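You operate a simulated robot arm through the tools that you are given. There is no shell and no other tool.

You are at the controls of a simulated robot arm. One attempt, no reset.

JOB
Straighten the thin black length that lies in the roller straightener.
Fine: clamp it, gap knob at THIN, roll till it is straight, then free the clamp; leave it in the trough. A third needless pass scores the sheath.

It is judged by the outcome, as a careful person would: the job done as asked, and still so three seconds after it is handed in. It fails if anything else is knocked over, pushed out of place, dropped, spilled or broken.

ROBOT AND FRAMES
A 7-joint arm with a two-finger parallel gripper, fixed in place. Base frame: the origin is on the floor under the middle of its stand, x ahead of it, y to its left, z up; the work surface is at about z = 86.4. Lengths are in cm, angles in degrees, forces in N, time in s.
With the tool pointing down near the work surface it reaches from about 24 to 68 cm from the base axis. Its first joint turns from -66.0 to 66.0 degrees. Payload 2.4 kg.
Tool frame: the origin (TCP) lies between the finger pads and is the grasp point; the fingertips stand 3 cm ahead of it; z points along the fingers, y is the line along which they close. Largest opening 9.4 cm; finger width 2.8, thickness 1; the body of the gripper, 5 by 9.6 cm, starts 5.5 cm behind the TCP.
Orientation is that of the tool frame in the base frame, as a unit quaternion [w, x, y, z]. With the fingers straight down and closing along the base's y, the tool's x points along the base's -x, its y along +y and its z along -z.

CONTROLS
- The arm moves only by the tool drive_tool. Its argument "plan" is a list of rows, each a list of 7 numbers: the shift along the tool's x, y, z in cm, then the turn, a rotation vector about the tool's x, y, z in degrees, then the gripper command, from -1 (shut) to 1 (fully open), values between in proportion. In form: [[x, y, z, wx, wy, wz, gripper], ...]. A call has 1 to 20 rows; each row is the pose to reach, as a shift and turn from the pose commanded when the call began, along the tool's axes at that moment. A row lasts 0.2 s, in which the tool goes at most 5 cm and 8.6 degrees; a call with a longer step from one row to the next is refused whole, and so is a gripper value outside its range. A pose out of reach is approached as far as the arm can. The call stops where the force on the tool passes 60 N (or 10 N more than at its start, if that is more) or the arm is blocked; 0.2 s more then pass. The fingers move at their own pace (about 15.3 cm/s each) and stop on an object; they squeeze with about 24 N. The grip force told is the motor's: it shows also when the fingers shut on nothing. Time passes only in rows, and 0.2 s behind the last, so rows that repeat a pose let the fingers close. It gives the time, the measured TCP pose, the force on the tool (base axes), the opening and the grip force at its end, in the units of the frame above (readings bear some noise), with the torque about the TCP (base axes, N m) and any sound that the robot's microphone picked up, and new pictures: "views" is both (left out), scene, wrist or none.
- Cameras (640 x 400 px; columns grow to the right, rows downward): "scene" is fixed at [4.67, 47.73, 145.52]; the picture's right is [-0.68, -0.74, 0.00], its down [-0.34, 0.31, -0.89] and it looks along [0.65, -0.60, -0.46] (base axes); focal length 315 px, centre (320, 200). "wrist" rides on the gripper at [7.6, 1.4, -10.2] in the tool frame; the picture's right is [-0.18, 0.98, 0.00], its down [-0.75, -0.14, -0.64] and it looks along [-0.63, -0.12, 0.77] (tool axes); focal length 243 px, centre (320, 200). There is no depth. A picture from a camera that has moved, and an enlarged one, comes with that camera's place and axes in the base frame and with its lens.
- inspect(camera, box): a new picture of the part [left, top, right, bottom] of that camera's present view, enlarged. No time passes.
- finish_job(): hands the job in; it is judged then, once.

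Places have to be worked out from the pictures, the camera data and where the tool is seen. Open the gripper and draw the arm clear of the work before you hand the job in, unless the task says otherwise.

The tools are called as name(argument=value, ...) on one line, values as JSON. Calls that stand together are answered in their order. drive_tool: Moves the arm, as the interface text tells. Its arguments: {"type":"object","properties":{"plan":{"type":"array","items":{"type":"array","items":{"type":"number"}}},"views":{"type":"string","enum":["both","scene","wrist","none"]}},"required":["plan"]} The other tools are called the same way: inspect (camera, box) takes an enlarged picture of a part of a camera's view; finish_job () hands the job in.

At the start:

```text
time_s: 0.0
position: [41.99, 15.72, 126.95]
tool_rot: [0.0, 0.0, 1.0, 0.0]
ft_force: [0.7, 0.1, 0.1]
moment: [-0.02, 0.0, 0.0]
gripper_width: 9.39
gripper_force: 0.1
```

scene: 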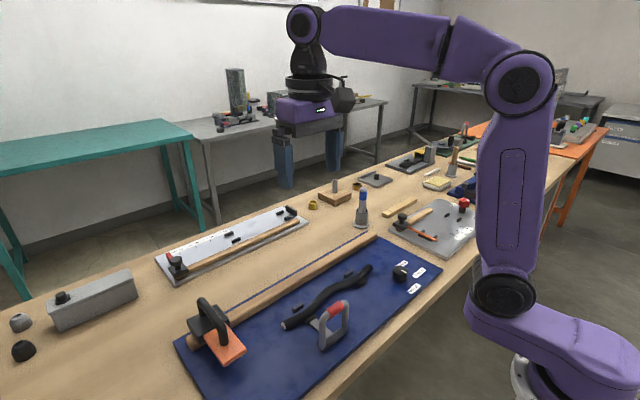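
wrist: 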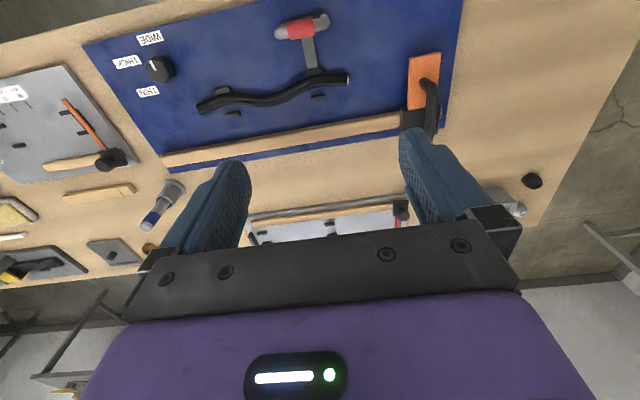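

I can see a blue board with a wavy black length, a red-gripped toggle, a knob with labels (WIDE/THICK/THIN), and a black-handled orange block on a wooden rail. I'll look closer at each before moving.

inspect(camera="scene", box=[170, 220, 450, 395])

inspect(camera="wrist", box=[80, 0, 480, 200])

inspect(camera="scene", box=[360, 180, 480, 255])

inspect(camera="scene", box=[150, 195, 320, 295])

```text
2.29 times, centred on (310, 308) of scene
camera zoom: at [4.67, 47.73, 145.52], right [-0.68, -0.74, 0.0], down [-0.34, 0.31, -0.89], along [0.65, -0.6, -0.46], focal length 721 px, centre (343, -46)
```

zoom: 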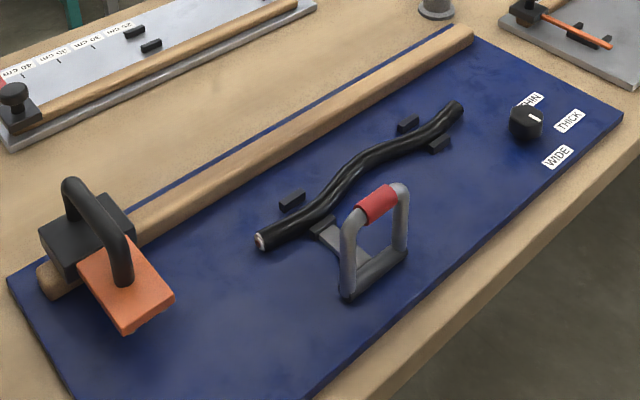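

```text
1.60 times, centred on (280, 100) of wrist
camera zoom: at [34.29, 17.18, 137.18], right [0.18, 0.98, 0.0], down [0.75, -0.14, 0.64], along [0.63, -0.12, -0.77], focal length 388 px, centre (384, 360)
```

zoom: 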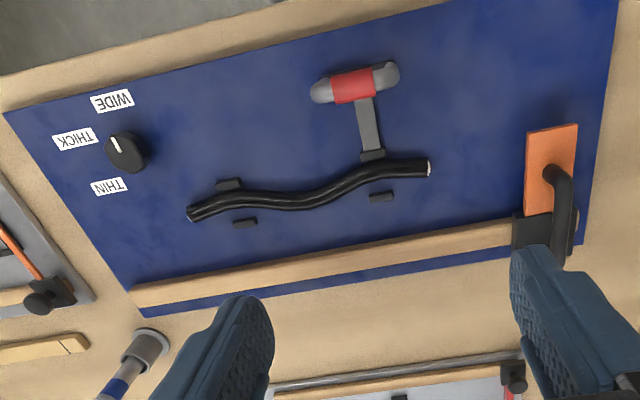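

```text
5.33 times, centred on (420, 218) of scene
camera zoom: at [4.67, 47.73, 145.52], right [-0.68, -0.74, 0.0], down [-0.34, 0.31, -0.89], along [0.65, -0.6, -0.46], focal length 1682 px, centre (-213, 107)
```

zoom: 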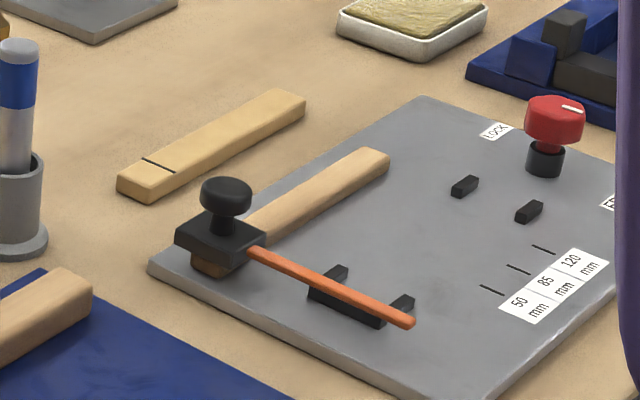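

```text
3.76 times, centred on (235, 245) of scene
camera zoom: at [4.67, 47.73, 145.52], right [-0.68, -0.74, 0.0], down [-0.34, 0.31, -0.89], along [0.65, -0.6, -0.46], focal length 1187 px, centre (640, 31)
```

zoom: 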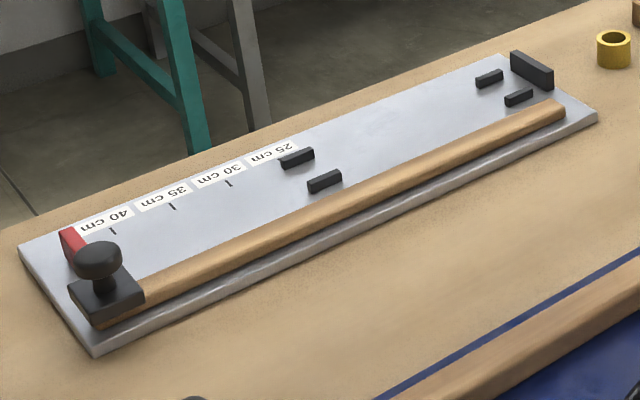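

Zoom seems re-rendered sharply, so I'll look closely at the knob, the clamp bail and the carriage from both cameras.

inspect(camera="scene", box=[280, 280, 376, 360])

inspect(camera="scene", box=[376, 250, 440, 302])

inspect(camera="scene", box=[170, 285, 266, 375])

inspect(camera="wrist", box=[240, 10, 360, 110])

inspect(camera="wrist", box=[100, 20, 200, 110])

inspect(camera="wrist", box=[380, 40, 470, 140])

```text
5.00 times, centred on (328, 320) of scene
camera zoom: at [4.67, 47.73, 145.52], right [-0.68, -0.74, 0.0], down [-0.34, 0.31, -0.89], along [0.65, -0.6, -0.46], focal length 1577 px, centre (280, -400)
```

zoom: 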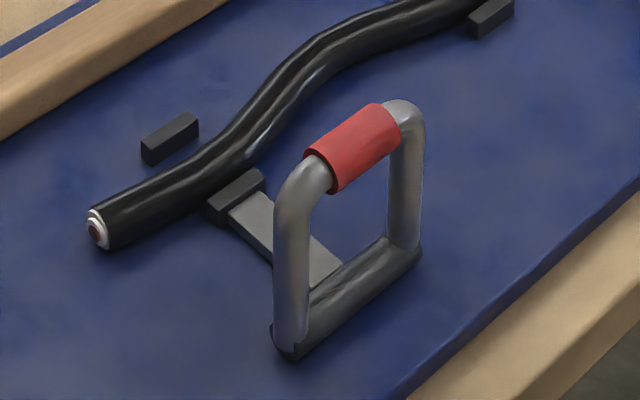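

```text
7.69 times, centred on (408, 276) of scene
camera zoom: at [4.67, 47.73, 145.52], right [-0.68, -0.74, 0.0], down [-0.34, 0.31, -0.89], along [0.65, -0.6, -0.46], focal length 2426 px, centre (-357, -385)
```

zoom: 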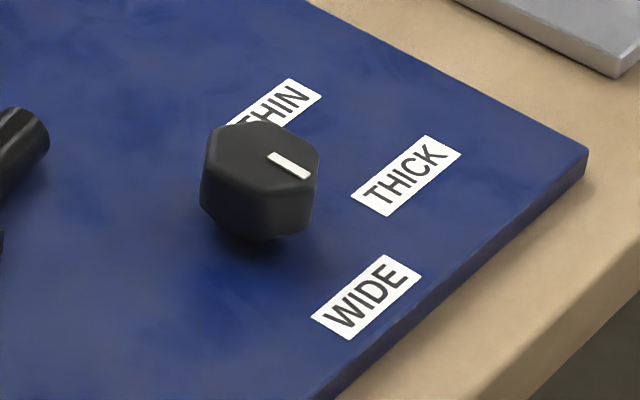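

```text
4.44 times, centred on (218, 330) of scene
camera zoom: at [4.67, 47.73, 145.52], right [-0.68, -0.74, 0.0], down [-0.34, 0.31, -0.89], along [0.65, -0.6, -0.46], focal length 1402 px, centre (773, -378)
```

zoom: 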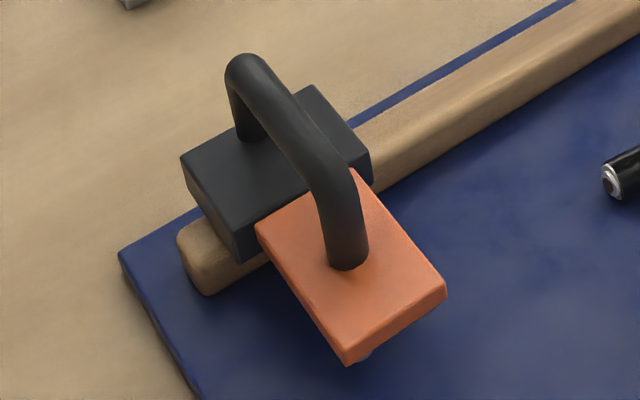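

```text
4.00 times, centred on (300, 60) of wrist
camera zoom: at [34.29, 17.18, 137.18], right [0.18, 0.98, 0.0], down [0.75, -0.14, 0.64], along [0.63, -0.12, -0.77], focal length 970 px, centre (400, 760)
```

zoom: 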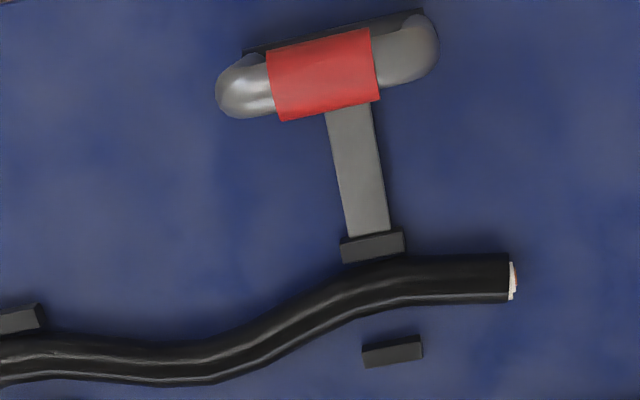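

```text
4.44 times, centred on (150, 65) of wrist
camera zoom: at [34.29, 17.18, 137.18], right [0.18, 0.98, 0.0], down [0.75, -0.14, 0.64], along [0.63, -0.12, -0.77], focal length 1078 px, centre (1076, 800)
```

zoom: 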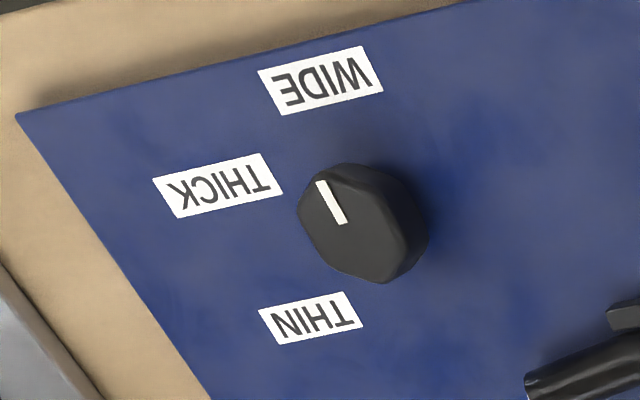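

```text
4.00 times, centred on (425, 90) of wrist
camera zoom: at [34.29, 17.18, 137.18], right [0.18, 0.98, 0.0], down [0.75, -0.14, 0.64], along [0.63, -0.12, -0.77], focal length 970 px, centre (-100, 640)
```

zoom: 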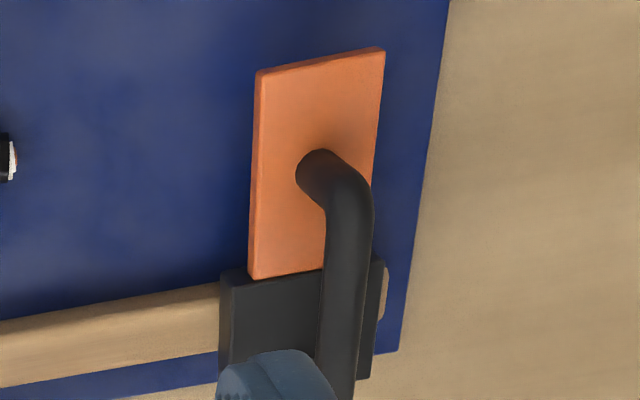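

The mark on the knob seems to point toward −x (near WIDE), the clamp bail stands upright at about x≈37, y≈14, and the carriage is at y≈33 on the rail at x≈56. I'll move to a lower, closer viewpoint over the clamp, staying clear of everything.

drive_tool(plan=[[2, -0.3, 3, 0, 0, 0, 1], [4, -0.6, 6, 0, 0, 0, 1], [6, -0.9, 9.5, 0, 0, 0, 1], [8, -1.2, 12.5, 0, 0, 0, 1], [10, -1.5, 15.5, 0, 0, 0, 1], [12, -1.7, 18, 0, 0, 0, 1]], views="both")

```text
time_s: 1.4
position: [30.0, 14.18, 108.91]
tool_rot: [0.0, 0.001, 1.0, 0.0]
ft_force: [-0.7, -0.3, 1.1]
moment: [-0.03, 0.01, -0.02]
gripper_width: 9.4
gripper_force: 0.0
camera wrist: at [22.37, 15.51, 119.17], right [0.18, 0.98, 0.0], down [0.75, -0.14, 0.64], along [0.63, -0.12, -0.77], focal length 243 px, centre (320, 200)
```

scene: 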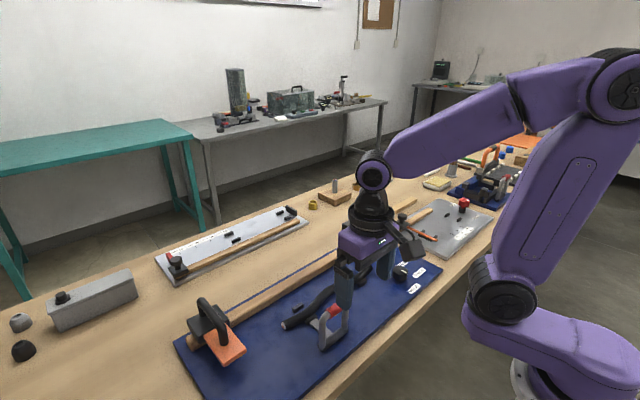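
wrist: 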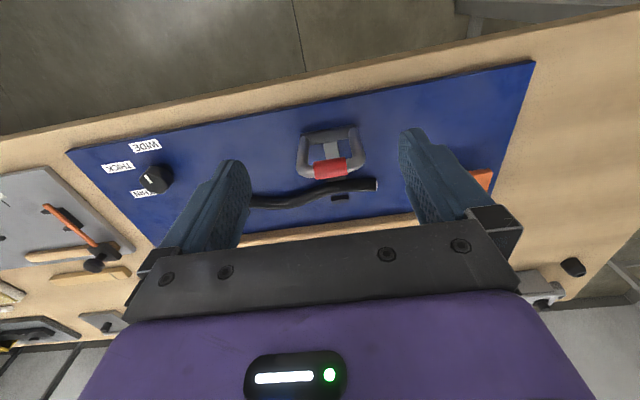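

inspect(camera="wrist", box=[280, 115, 390, 205])

inspect(camera="wrist", box=[95, 130, 185, 205])

inspect(camera="scene", box=[300, 290, 364, 354])

```text
4.44 times, centred on (335, 160) of wrist
camera zoom: at [22.37, 15.51, 119.17], right [0.18, 0.98, 0.0], down [0.75, -0.14, 0.64], along [0.63, -0.12, -0.77], focal length 1078 px, centre (253, 378)
```

zoom: 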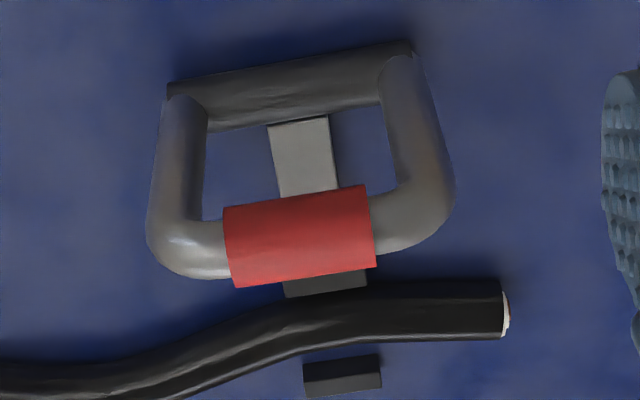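

```text
5.33 times, centred on (140, 168) of wrist
camera zoom: at [22.37, 15.51, 119.17], right [0.18, 0.98, 0.0], down [0.75, -0.14, 0.64], along [0.63, -0.12, -0.77], focal length 1294 px, centre (1280, 373)
```

zoom: 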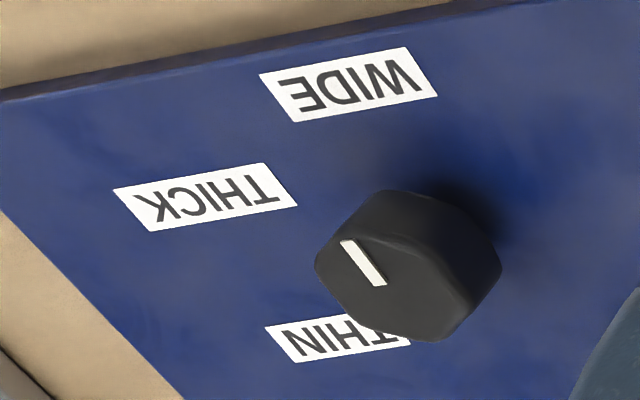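

```text
6.25 times, centred on (332, 322) of scene
camera zoom: at [4.67, 47.73, 145.52], right [-0.68, -0.74, 0.0], down [-0.34, 0.31, -0.89], along [0.65, -0.6, -0.46], focal length 1971 px, centre (245, -562)
```

zoom: 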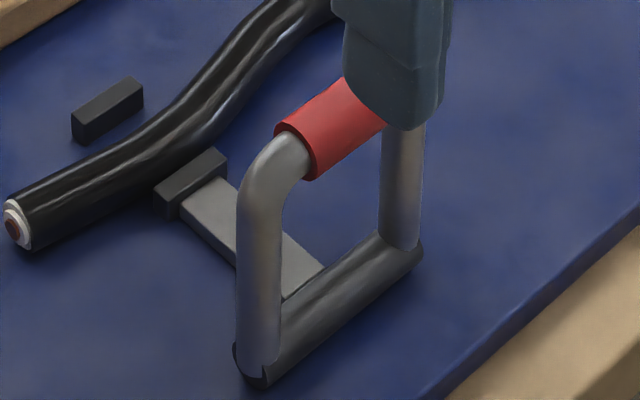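

The bail's red grip triangulates to about [37.1, 13.9, 95.8], with the hinge bar along y at x≈36.6, z≈88. I'll move above it and turn the tool 90° (camera to the +y side) so the fingers can straddle the grip and I can see the bail in profile.

drive_tool(plan=[[-0.7, 0, 0, 0, 0, 8.2, 1], [-1.4, 0, 0, 0, 0, 16.4, 1], [-2.1, -0.1, 0, 0, 0, 24.6, 1], [-2.8, -0.1, 0, 0, 0, 32.8, 1], [-3.5, -0.1, 0, 0, 0, 41, 1], [-4.2, -0.2, 0, 0, 0, 49.2, 1], [-4.9, -0.2, 0, 0, 0, 57.4, 1], [-5.6, -0.2, 0, 0, 0, 65.6, 1], [-6.3, -0.3, 0, 0, 0, 73.8, 1], [-7.0, -0.3, 0, 0, 0, 82, 1], [-7.1, -0.3, 0, 0, 0, 90, 1], [-7.1, -0.3, 0, 0, 0, 90, 1]], views="both")

```text
time_s: 4.0
position: [37.03, 13.81, 108.98]
tool_rot: [0.0, 0.709, 0.706, 0.0]
ft_force: [1.0, -0.3, -0.1]
moment: [0.0, -0.01, 0.01]
gripper_width: 9.39
gripper_force: 0.0
camera wrist: at [38.47, 21.37, 119.17], right [0.98, -0.19, 0.0], down [-0.14, -0.75, 0.64], along [-0.12, -0.63, -0.77], focal length 243 px, centre (320, 200)
```

scene: 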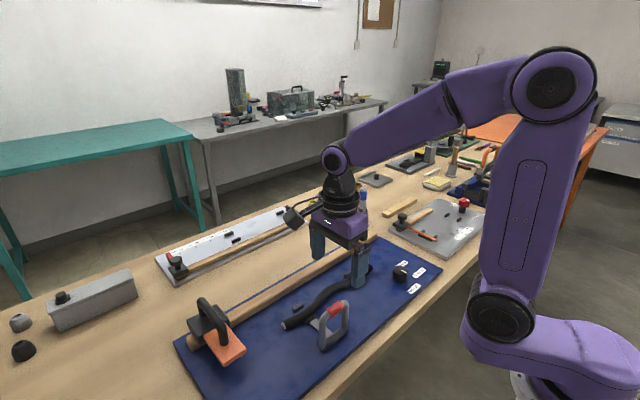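
wrist: 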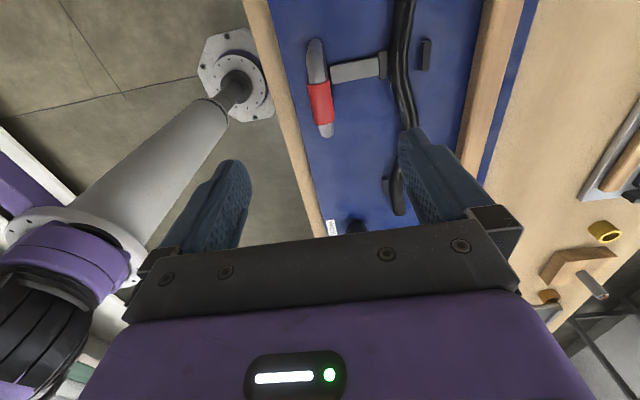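

The bail is centred between the fingers. A close look at it in profile before I descend.

inspect(camera="wrist", box=[280, 10, 440, 140])

inspect(camera="scene", box=[280, 285, 376, 355])

```text
3.08 times, centred on (360, 75) of wrist
camera zoom: at [38.47, 21.37, 119.17], right [0.98, -0.19, 0.0], down [-0.14, -0.75, 0.64], along [-0.12, -0.63, -0.77], focal length 746 px, centre (197, 585)
```

zoom: 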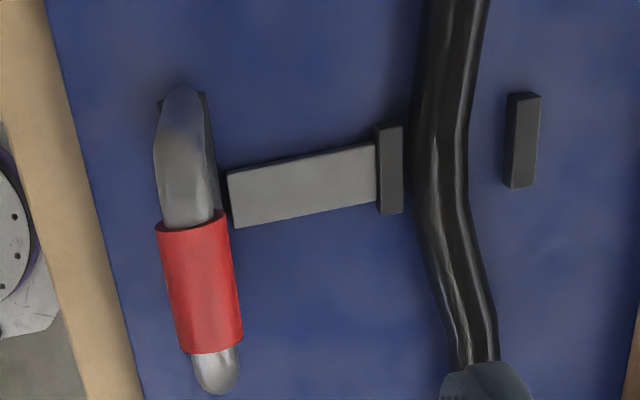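

```text
5.71 times, centred on (328, 320) of scene
camera zoom: at [4.67, 47.73, 145.52], right [-0.68, -0.74, 0.0], down [-0.34, 0.31, -0.89], along [0.65, -0.6, -0.46], focal length 1802 px, centre (274, -486)
```

zoom: 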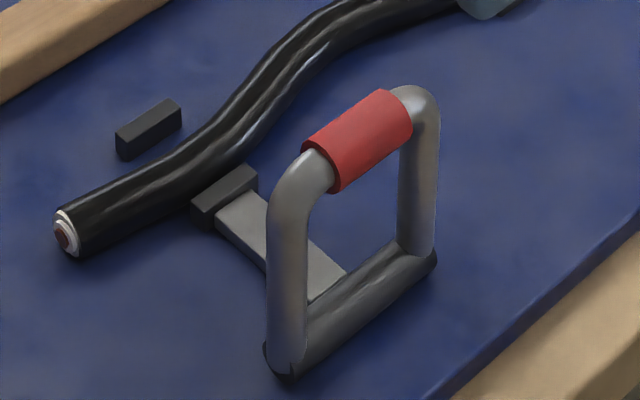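

The bail is close to upright (a hair past vertical toward +x). I'll descend to straddle the red grip and close the fingers loosely around it.

drive_tool(plan=[[0, 0, 3, 0, 0, 0, 1], [0, 0, 6, 0, 0, 0, 1], [0, 0, 9, 0, 0, 0, 1], [0, 0, 11, 0, 0, 0, 1], [0, 0, 12, 0, 0, 0, 1], [0, 0, 12, 0, 0, 0, 0.2], [0, 0, 12, 0, 0, 0, -0.35], [0, 0, 12, 0, 0, 0, -0.35], [0, 0, 12, 0, 0, 0, -0.35]], views="both")

```text
time_s: 6.0
position: [37.05, 13.72, 96.9]
tool_rot: [0.0, 0.708, 0.707, 0.0]
ft_force: [0.2, -1.0, 0.4]
moment: [0.0, -0.06, 0.03]
gripper_width: 3.07
gripper_force: 0.1
camera wrist: at [38.43, 21.36, 107.22], right [0.98, -0.18, 0.0], down [-0.14, -0.75, 0.64], along [-0.12, -0.63, -0.77], focal length 243 px, centre (320, 200)
```

scene: 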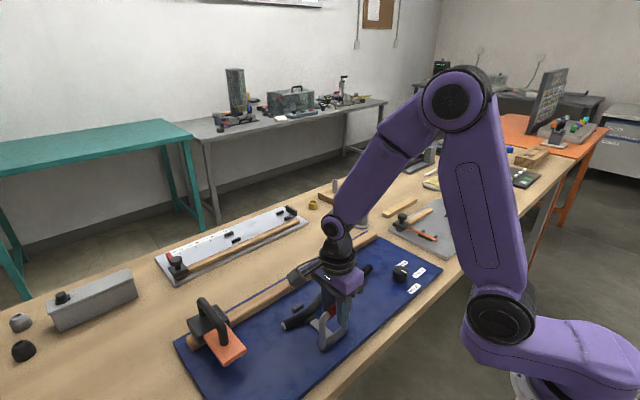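
wrist: 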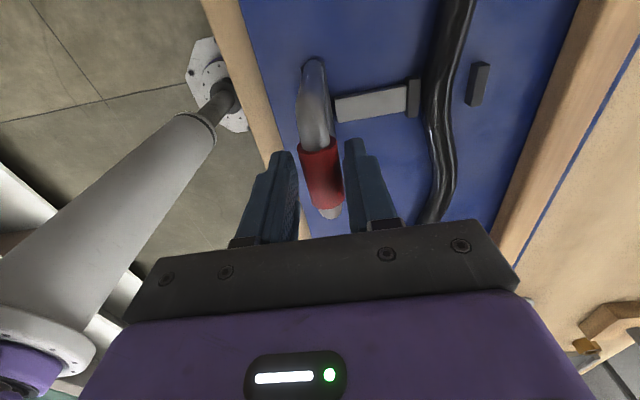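

Fingers straddle the grip with slack. I'll probe gently toward −x (toward the robot) by small steps and read the force.

drive_tool(plan=[[0, -0.4, 0, 0, 0, 0, -0.35], [0, -0.8, 0, 0, 0, 0, -0.35], [0, -1.1, 0, 0, 0, 0, -0.35], [0, -1.4, 0, 0, 0, 0, -0.35]], views="wrist")

```text
time_s: 7.0
position: [35.57, 13.75, 96.94]
tool_rot: [0.0, 0.708, 0.706, 0.0]
ft_force: [0.4, -0.8, -0.4]
moment: [-0.02, 0.01, 0.02]
gripper_width: 3.13
gripper_force: 0.1
camera wrist: at [37.07, 21.33, 107.22], right [0.98, -0.19, 0.0], down [-0.14, -0.75, 0.64], along [-0.12, -0.63, -0.77], focal length 243 px, centre (320, 200)
```

wrist: 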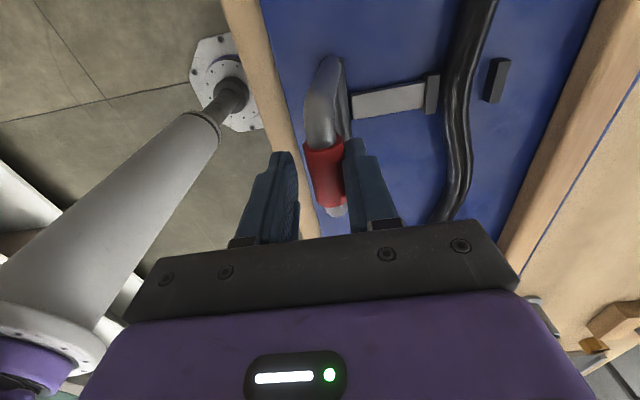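

The bail follows freely toward −x with near-zero force. I'll keep following its arc (hinge ≈ [36.6, 88.2], radius ≈ 7.6) down to roughly 30° and look.

drive_tool(plan=[[0, -0.75, 0.1, 0, 0, 0, -0.35], [0, -1.47, 0.24, 0, 0, 0, -0.35], [0, -2.4, 0.6, 0, 0, 0, -0.35], [0, -3.27, 1.0, 0, 0, 0, -0.35], [0, -3.27, 1.0, 0, 0, 0, -0.35]], views="both")

```text
time_s: 8.2
position: [32.3, 13.78, 95.91]
tool_rot: [-0.001, 0.708, 0.707, 0.0]
ft_force: [-0.8, 0.2, -0.2]
moment: [0.01, 0.01, 0.0]
gripper_width: 3.06
gripper_force: 0.0
camera wrist: at [33.72, 21.37, 106.24], right [0.98, -0.19, 0.0], down [-0.14, -0.75, 0.64], along [-0.12, -0.63, -0.77], focal length 243 px, centre (320, 200)
```

scene: 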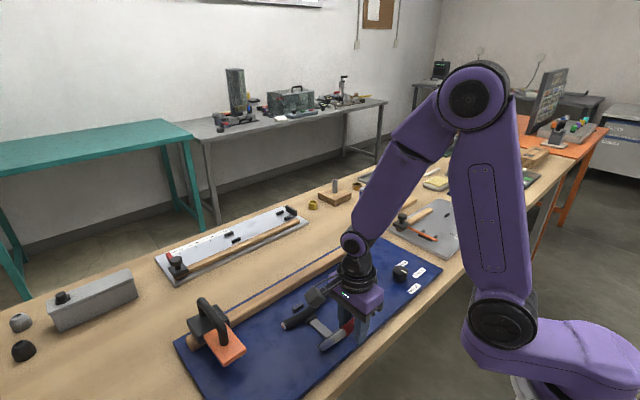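
wrist: 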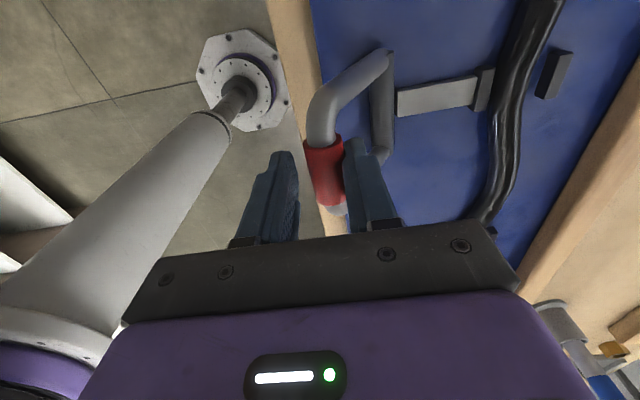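

The bail is following, about 30° over, still with no resistance. I'll continue along the arc to about 60°.

drive_tool(plan=[[0, -0.8, 0.5, 0, 0, 0, -0.35], [0, -1.6, 1.1, 0, 0, 0, -0.35], [0, -2.2, 1.8, 0, 0, 0, -0.35], [0, -2.8, 2.7, 0, 0, 0, -0.35], [0, -2.8, 2.7, 0, 0, 0, -0.35]], views="both")

inspect(camera="scene", box=[280, 270, 400, 360])

inspect(camera="wrist", box=[280, 20, 600, 220])

```text
time_s: 9.4
position: [29.57, 13.65, 93.33]
tool_rot: [0.0, 0.707, 0.707, 0.0]
ft_force: [0.2, -0.6, -0.1]
moment: [0.0, -0.02, 0.0]
gripper_width: 3.07
gripper_force: 0.1
camera wrist: at [30.95, 21.35, 103.48], right [0.98, -0.18, 0.0], down [-0.14, -0.75, 0.64], along [-0.12, -0.63, -0.77], focal length 243 px, centre (320, 200)
```

scene: 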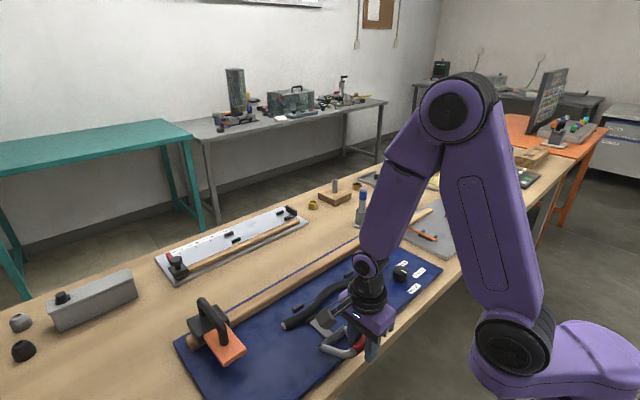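
wrist: 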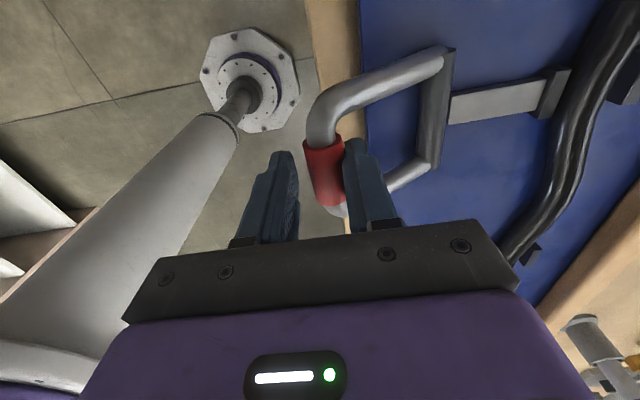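

```text
4.44 times, centred on (340, 315) of scene
camera zoom: at [4.67, 47.73, 145.52], right [-0.68, -0.74, 0.0], down [-0.34, 0.31, -0.89], along [0.65, -0.6, -0.46], focal length 1402 px, centre (231, -311)
```

zoom: 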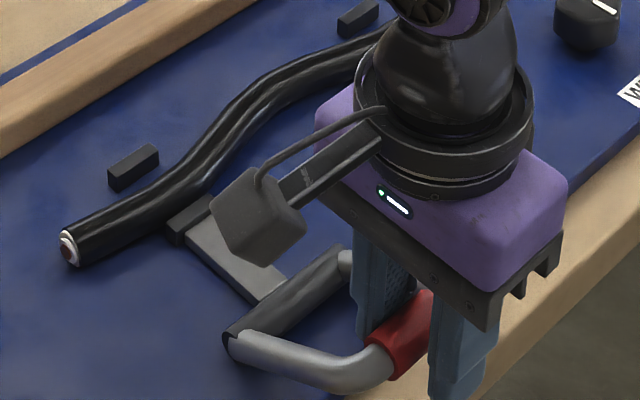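

```text
2.00 times, centred on (440, 120) of wrist
camera zoom: at [30.95, 21.35, 103.48], right [0.98, -0.18, 0.0], down [-0.14, -0.75, 0.64], along [-0.12, -0.63, -0.77], focal length 485 px, centre (80, 360)
```

zoom: 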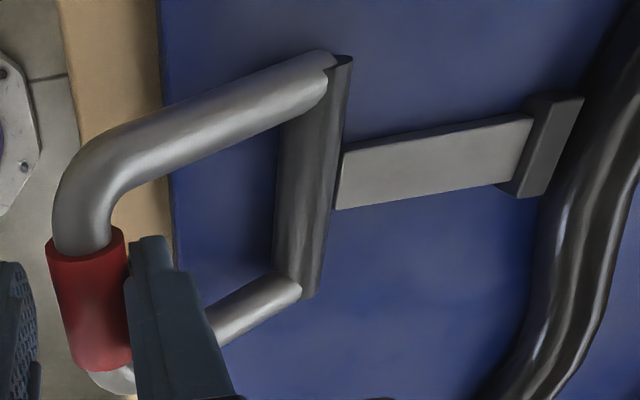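

About 60° now, no stop yet. Continuing toward 75–80°.

drive_tool(plan=[[0, -0.45, 0.9, 0, 0, 0, -0.35], [0, -0.8, 1.9, 0, 0, 0, -0.35], [0, -1.0, 2.5, 0, 0, 0, -0.35], [0, -1.0, 2.5, 0, 0, 0, -0.35]], views="both")

inspect(camera="wrist", box=[280, 20, 600, 220])

inspect(camera="scene", box=[280, 270, 400, 360])

```text
time_s: 10.4
position: [28.75, 13.84, 90.82]
tool_rot: [0.001, 0.707, 0.707, 0.001]
ft_force: [8.3, -0.4, 6.3]
moment: [0.05, -0.11, 0.02]
gripper_width: 3.53
gripper_force: 4.4
camera wrist: at [30.06, 21.36, 101.03], right [0.98, -0.19, 0.0], down [-0.14, -0.75, 0.64], along [-0.12, -0.63, -0.77], focal length 243 px, centre (320, 200)
```

scene: 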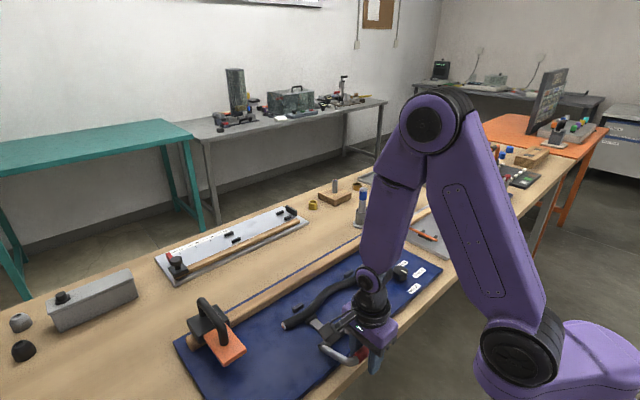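
wrist: 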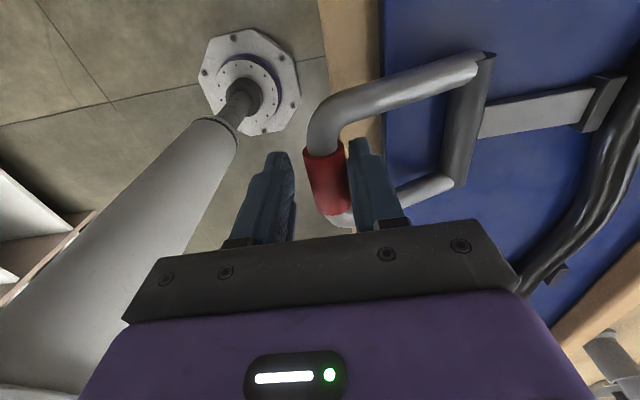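

```text
2.00 times, centred on (440, 120) of wrist
camera zoom: at [30.06, 21.36, 101.03], right [0.98, -0.19, 0.0], down [-0.14, -0.75, 0.64], along [-0.12, -0.63, -0.77], focal length 485 px, centre (80, 360)
```

zoom: 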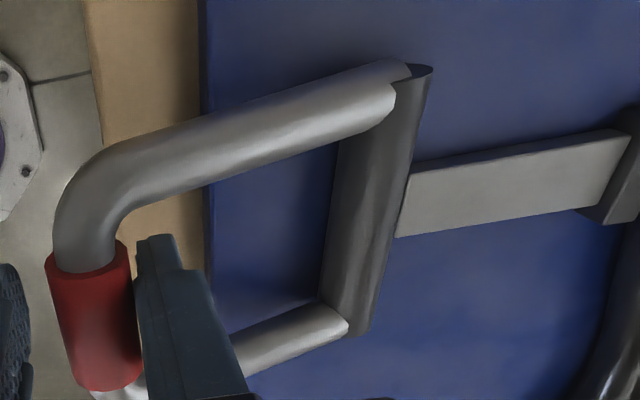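

```text
4.44 times, centred on (340, 315) of scene
camera zoom: at [4.69, 47.73, 145.52], right [-0.68, -0.74, 0.0], down [-0.34, 0.31, -0.89], along [0.65, -0.6, -0.46], focal length 1402 px, centre (231, -311)
```

zoom: 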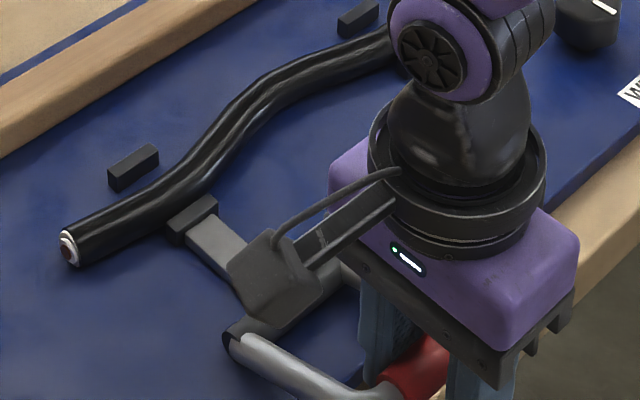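

There's now about 10 N of resistance near 75°; it could be the end stop or a detent. I'll ease off, grip the red bar firmly and read where it settles.

drive_tool(plan=[[0, 0.4, 0, 0, 0, 0, -0.35], [0, 0.4, 0, 0, 0, 0, -1], [0, 0.4, 0, 0, 0, 0, -1], [0, 0.4, 0, 0, 0, 0, -1]], views="both")

```text
time_s: 11.4
position: [29.15, 13.94, 90.72]
tool_rot: [0.001, 0.708, 0.706, 0.001]
ft_force: [19.8, -1.0, -8.4]
moment: [-0.09, -0.05, 0.08]
gripper_width: 2.45
gripper_force: 44.9
camera wrist: at [30.55, 21.37, 101.04], right [0.98, -0.19, 0.01], down [-0.15, -0.75, 0.64], along [-0.11, -0.63, -0.77], focal length 243 px, centre (320, 200)
```

scene: 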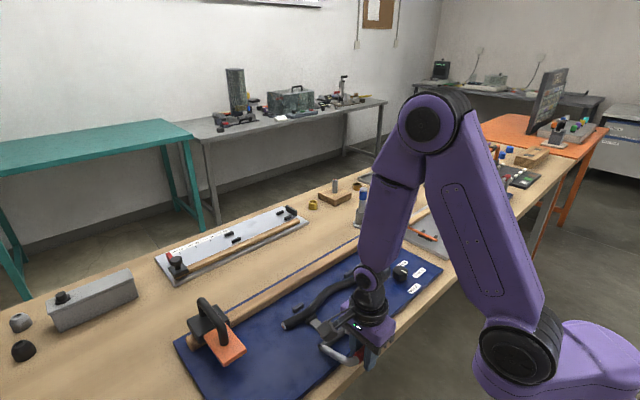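
wrist: 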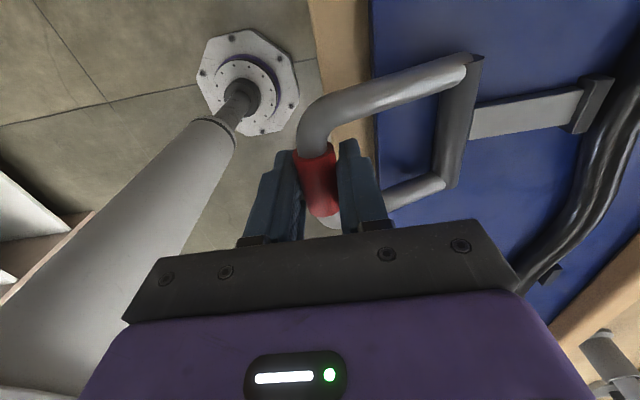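

The x-force is mostly from pulling beyond the bail's radius, not necessarily an end stop. I'll release, lift above the grip, shut the fingers and press straight down on the red grip from above.

drive_tool(plan=[[0, 0, 0, 0, 0, 0, -0.3], [0, 0, 0, 0, 0, 0, -0.1], [0, 0.1, -2, 0, 0, 0, -0.1], [0, 0.2, -4, 0, 0, 0, -0.1], [0, 0.3, -5.5, 0, 0, 0, -0.1], [0, 0.3, -5.5, 0, 0, 0, -1], [0, 0.3, -5.5, 0, 0, 0, -1], [0, 0.3, -5.5, 0, 0, 0, -1]], views="both")

inspect(camera="wrist", box=[240, 20, 560, 220])

```text
time_s: 13.2
position: [29.32, 13.76, 96.25]
tool_rot: [0.0, 0.707, 0.707, -0.001]
ft_force: [-0.6, -0.1, 0.5]
moment: [-0.01, 0.03, 0.03]
gripper_width: 0.0
gripper_force: 23.9
camera wrist: at [30.7, 21.4, 106.54], right [0.98, -0.18, 0.0], down [-0.14, -0.75, 0.64], along [-0.12, -0.63, -0.77], focal length 243 px, centre (320, 200)
```

scene: 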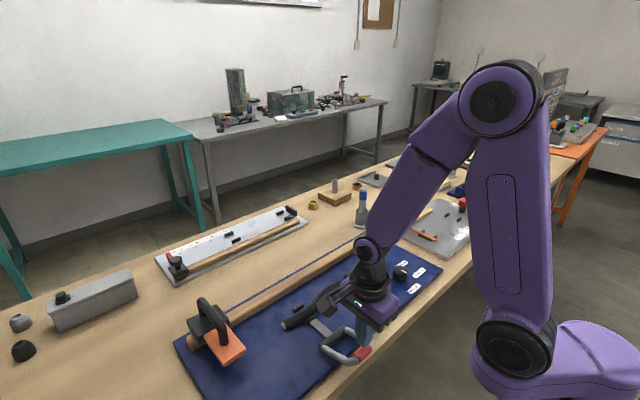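
wrist: 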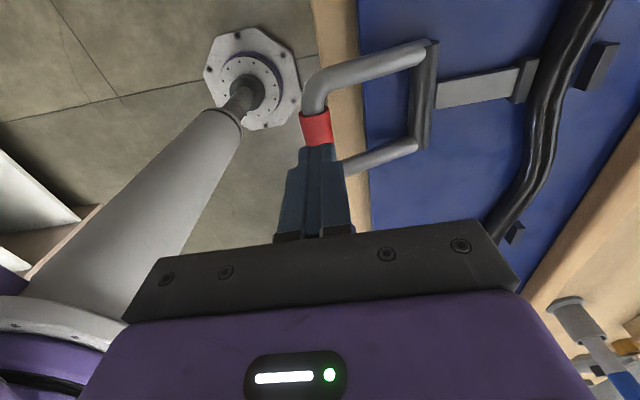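

```text
2.00 times, centred on (400, 120) of wrist
camera zoom: at [30.7, 21.4, 106.54], right [0.98, -0.18, 0.0], down [-0.14, -0.75, 0.64], along [-0.12, -0.63, -0.77], focal length 485 px, centre (160, 360)
```

zoom: 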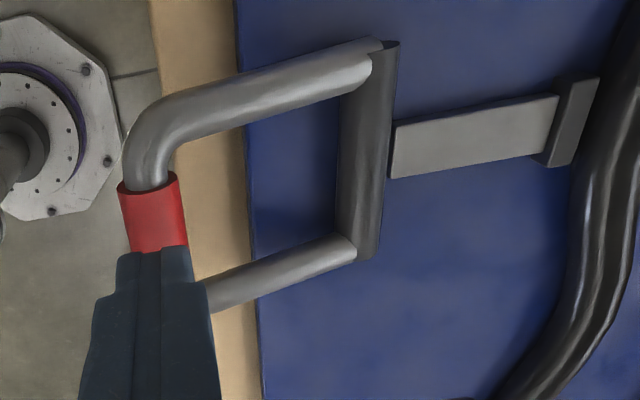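

The bail stays where I left it. Now I press straight down on the red grip in small steps.

drive_tool(plan=[[0, 0, 0.7, 0, 0, 0, -1], [0, 0, 1.4, 0, 0, 0, -1], [0, 0, 1.9, 0, 0, 0, -1], [0, 0, 2.3, 0, 0, 0, -1], [0, 0, 2.7, 0, 0, 0, -1]], views="wrist")

```text
time_s: 14.2
position: [29.2, 13.8, 94.25]
tool_rot: [-0.001, 0.707, 0.707, 0.0]
ft_force: [-6.8, -4.2, 38.6]
moment: [-0.11, 0.21, -0.02]
gripper_width: 0.02
gripper_force: 24.4
stopped in row 4: the force on the tool passed its limit at 77 N (the readings are from after the stop); the commanded pose is now the measured one
camera wrist: at [30.63, 21.37, 104.55], right [0.98, -0.18, 0.0], down [-0.14, -0.75, 0.64], along [-0.12, -0.63, -0.77], focal length 243 px, centre (320, 200)
```

wrist: 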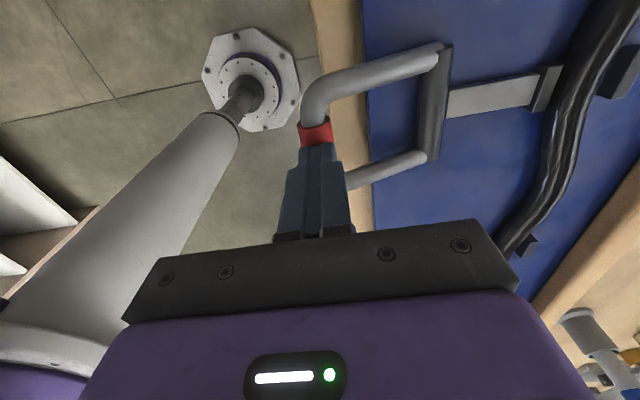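

The bail is firmly on a stop at about 75° (top of grip z≈91.2). I'll lift straight up, clear of it, and compare the jaw with the earlier pictures.

drive_tool(plan=[[0, 0, -3, 0, 0, 0, -1], [0, 0, -7, 0, 0, 0, -1], [0, 0, -11, 0, 0, 0, -1], [0, 0, -15, 0, 0, 0, 0], [0, 0, -18, 0, 0, 0, 1], [0, 0, -18, 0, 0, 0, 1]], views="both")

inspect(camera="scene", box=[280, 280, 376, 360])

inspect(camera="wrist", box=[280, 10, 480, 140])

```text
time_s: 15.6
position: [29.38, 13.76, 112.22]
tool_rot: [0.0, 0.707, 0.707, 0.0]
ft_force: [0.0, -0.2, -0.4]
moment: [0.01, -0.02, -0.04]
gripper_width: 9.37
gripper_force: 0.0
camera wrist: at [30.64, 21.35, 122.5], right [0.98, -0.18, 0.0], down [-0.14, -0.75, 0.64], along [-0.12, -0.63, -0.77], focal length 243 px, centre (320, 200)
```

scene: 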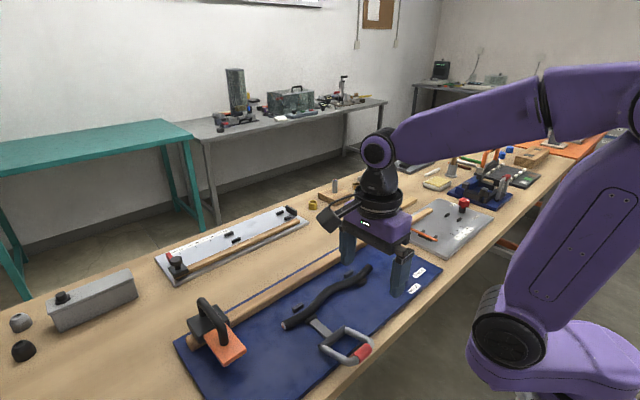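
wrist: 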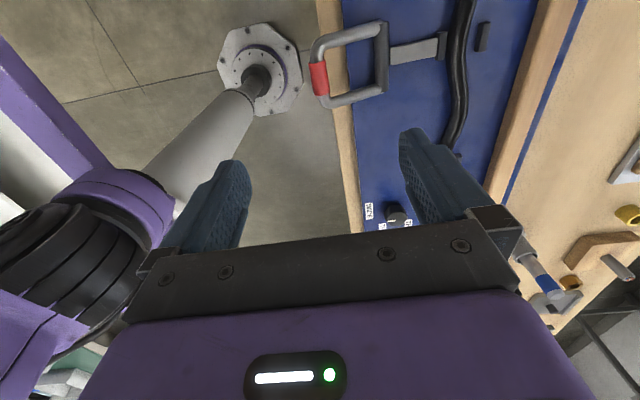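

```text
5.00 times, centred on (328, 320) of scene
camera zoom: at [4.67, 47.73, 145.52], right [-0.68, -0.74, 0.0], down [-0.34, 0.31, -0.89], along [0.65, -0.6, -0.46], focal length 1577 px, centre (280, -400)
```

zoom: 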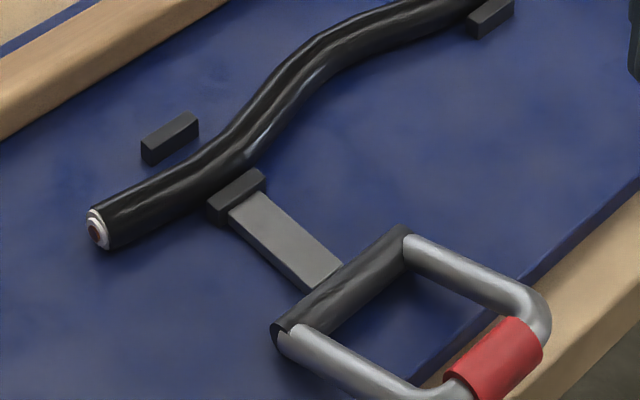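

```text
3.08 times, centred on (380, 75) of wrist
camera zoom: at [30.64, 21.35, 122.5], right [0.98, -0.18, 0.0], down [-0.14, -0.75, 0.64], along [-0.12, -0.63, -0.77], focal length 746 px, centre (135, 585)
```

zoom: 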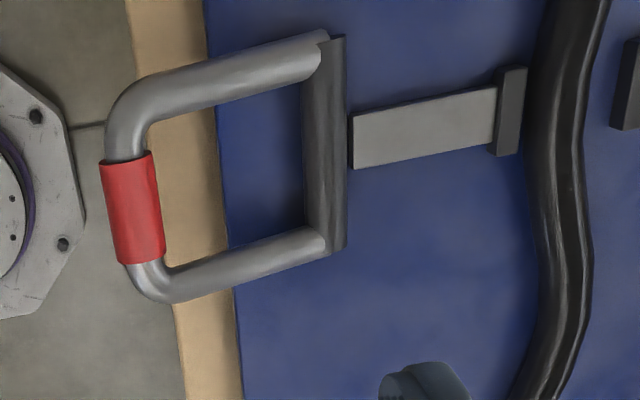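

The bail is the only thing that changed; it lies on a hard stop, away from the carriage path, and was exactly upright before, so this reads as clamped. Now I'll move over the knob at about [38.7, −13] at height 106 for a close look.

drive_tool(plan=[[-3.8, 1.3, 0.5, 0, 0, 0, 1], [-7.6, 2.6, 1, 0, 0, 0, 1], [-11.4, 4, 1.5, 0, 0, 0, 1], [-15.2, 5.3, 2, 0, 0, 0, 1], [-19, 6.6, 3, 0, 0, 0, 1], [-22.9, 8, 4.5, 0, 0, 0, 1], [-26.7, 9.3, 6, 0, 0, 0, 1], [-26.7, 9.3, 6, 0, 0, 0, 1]], views="both")

inspect(camera="wrist", box=[250, 40, 410, 150])

inspect(camera="scene", box=[280, 260, 400, 360])

```text
time_s: 17.4
position: [38.7, -12.81, 106.29]
tool_rot: [0.0, 0.707, 0.707, 0.0]
ft_force: [-0.4, 0.1, 0.1]
moment: [-0.01, 0.0, 0.01]
gripper_width: 9.39
gripper_force: 0.1
camera wrist: at [40.0, -5.28, 116.51], right [0.98, -0.18, 0.0], down [-0.14, -0.75, 0.64], along [-0.12, -0.63, -0.77], focal length 243 px, centre (320, 200)
```

scene: 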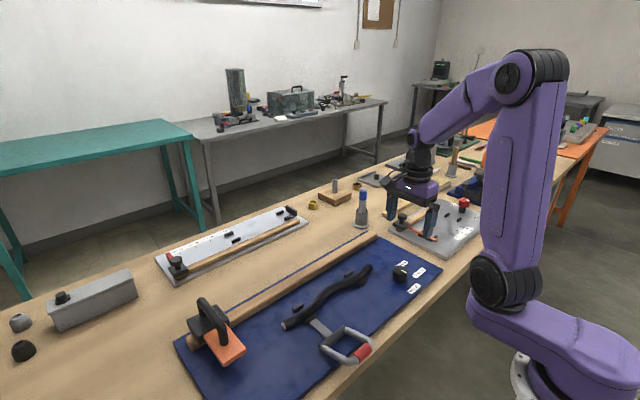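
wrist: 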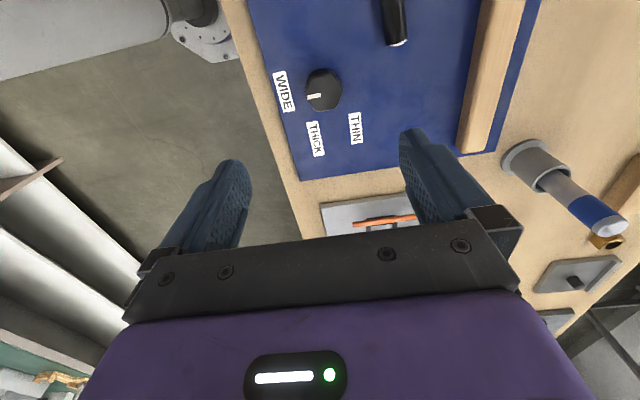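

```text
3.64 times, centred on (330, 95) of wrist
camera zoom: at [40.0, -5.28, 116.51], right [0.98, -0.18, 0.0], down [-0.14, -0.75, 0.64], along [-0.12, -0.63, -0.77], focal length 882 px, centre (284, 582)
```

zoom: 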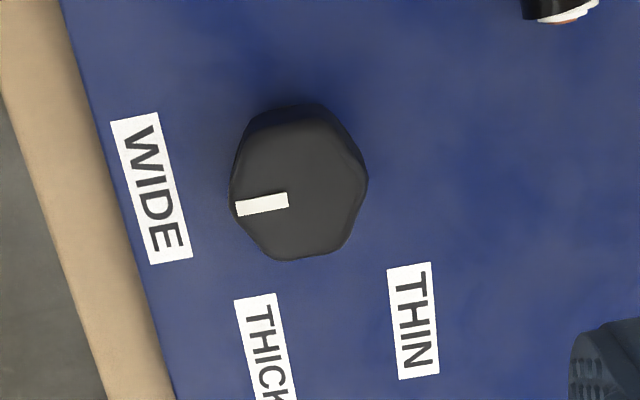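

```text
4.00 times, centred on (340, 310) of scene
camera zoom: at [4.67, 47.73, 145.52], right [-0.68, -0.74, 0.0], down [-0.34, 0.31, -0.89], along [0.65, -0.6, -0.46], focal length 1262 px, centre (240, -240)
```

zoom: 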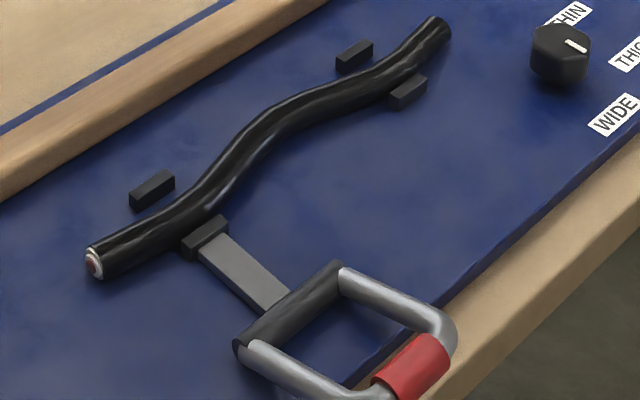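

The hex knob's top is at about [39.0, −12.7, 90] with its mark pointing at −x, i.e. WIDE; THIN lies about 120–130° counter-clockwise (seen from above). I'll turn the tool 30° so the fingers meet a pair of flats and descend to z≈96 for a check.

drive_tool(plan=[[0.1, 0.3, 2, 0, 0, -7.5, 1], [0.1, 0.3, 4.5, 0, 0, -15, 1], [0.1, 0.3, 7, 0, 0, -22.5, 1], [0.1, 0.3, 9.5, 0, 0, -30, 1], [0.1, 0.3, 10, 0, 0, -30, 1]], views="both")

inspect(camera="wrist", box=[230, 60, 410, 180])

inspect(camera="scene", box=[360, 200, 460, 300])

```text
time_s: 18.6
position: [38.82, -12.68, 96.17]
tool_rot: [0.0, 0.499, 0.867, 0.0]
ft_force: [-0.1, 0.3, -0.3]
moment: [0.01, 0.0, -0.01]
gripper_width: 9.39
gripper_force: 0.1
camera wrist: at [36.18, -5.53, 106.42], right [0.94, 0.33, 0.0], down [0.26, -0.72, 0.64], along [0.21, -0.61, -0.77], focal length 243 px, centre (320, 200)
```

scene: 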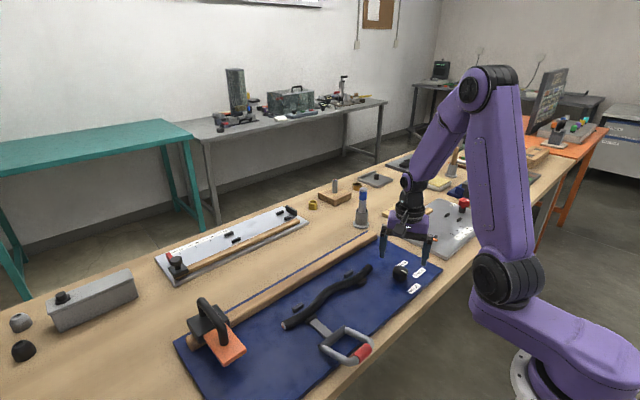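
wrist: 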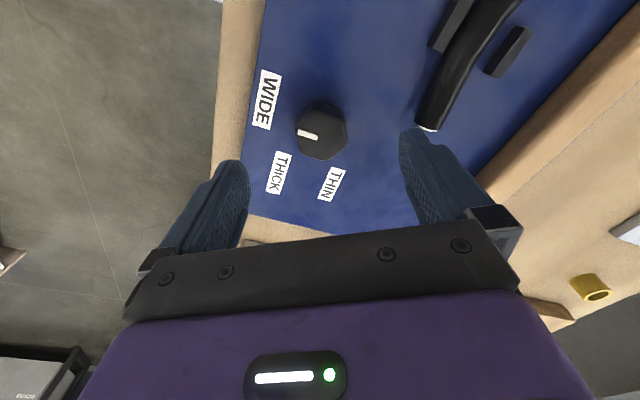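

```text
3.33 times, centred on (320, 120) of wrist
camera zoom: at [36.18, -5.53, 106.42], right [0.94, 0.33, 0.0], down [0.26, -0.72, 0.64], along [0.21, -0.61, -0.77], focal length 809 px, centre (320, 467)
```

zoom: 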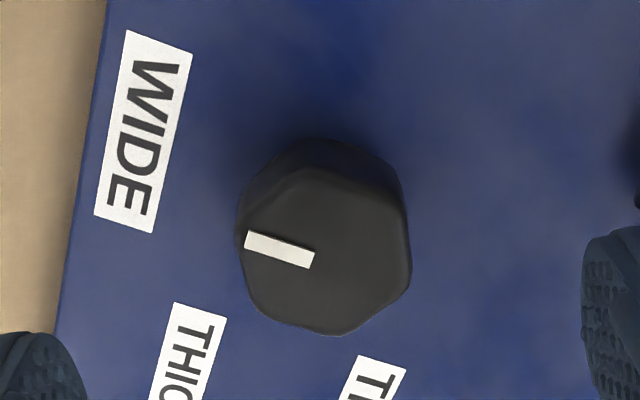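

```text
4.00 times, centred on (410, 250) of scene
camera zoom: at [4.67, 47.73, 145.52], right [-0.68, -0.74, 0.0], down [-0.34, 0.31, -0.89], along [0.65, -0.6, -0.46], focal length 1262 px, centre (-40, 0)
```

zoom: 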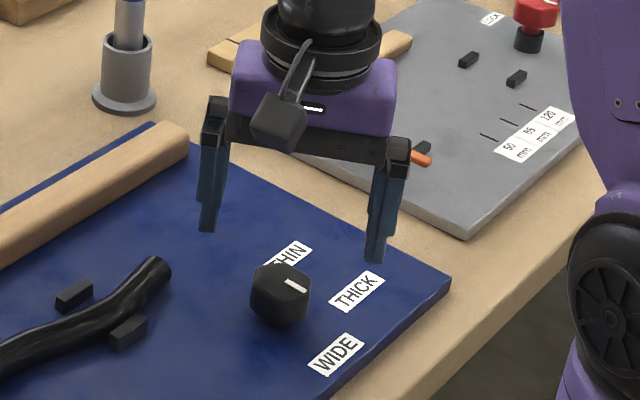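

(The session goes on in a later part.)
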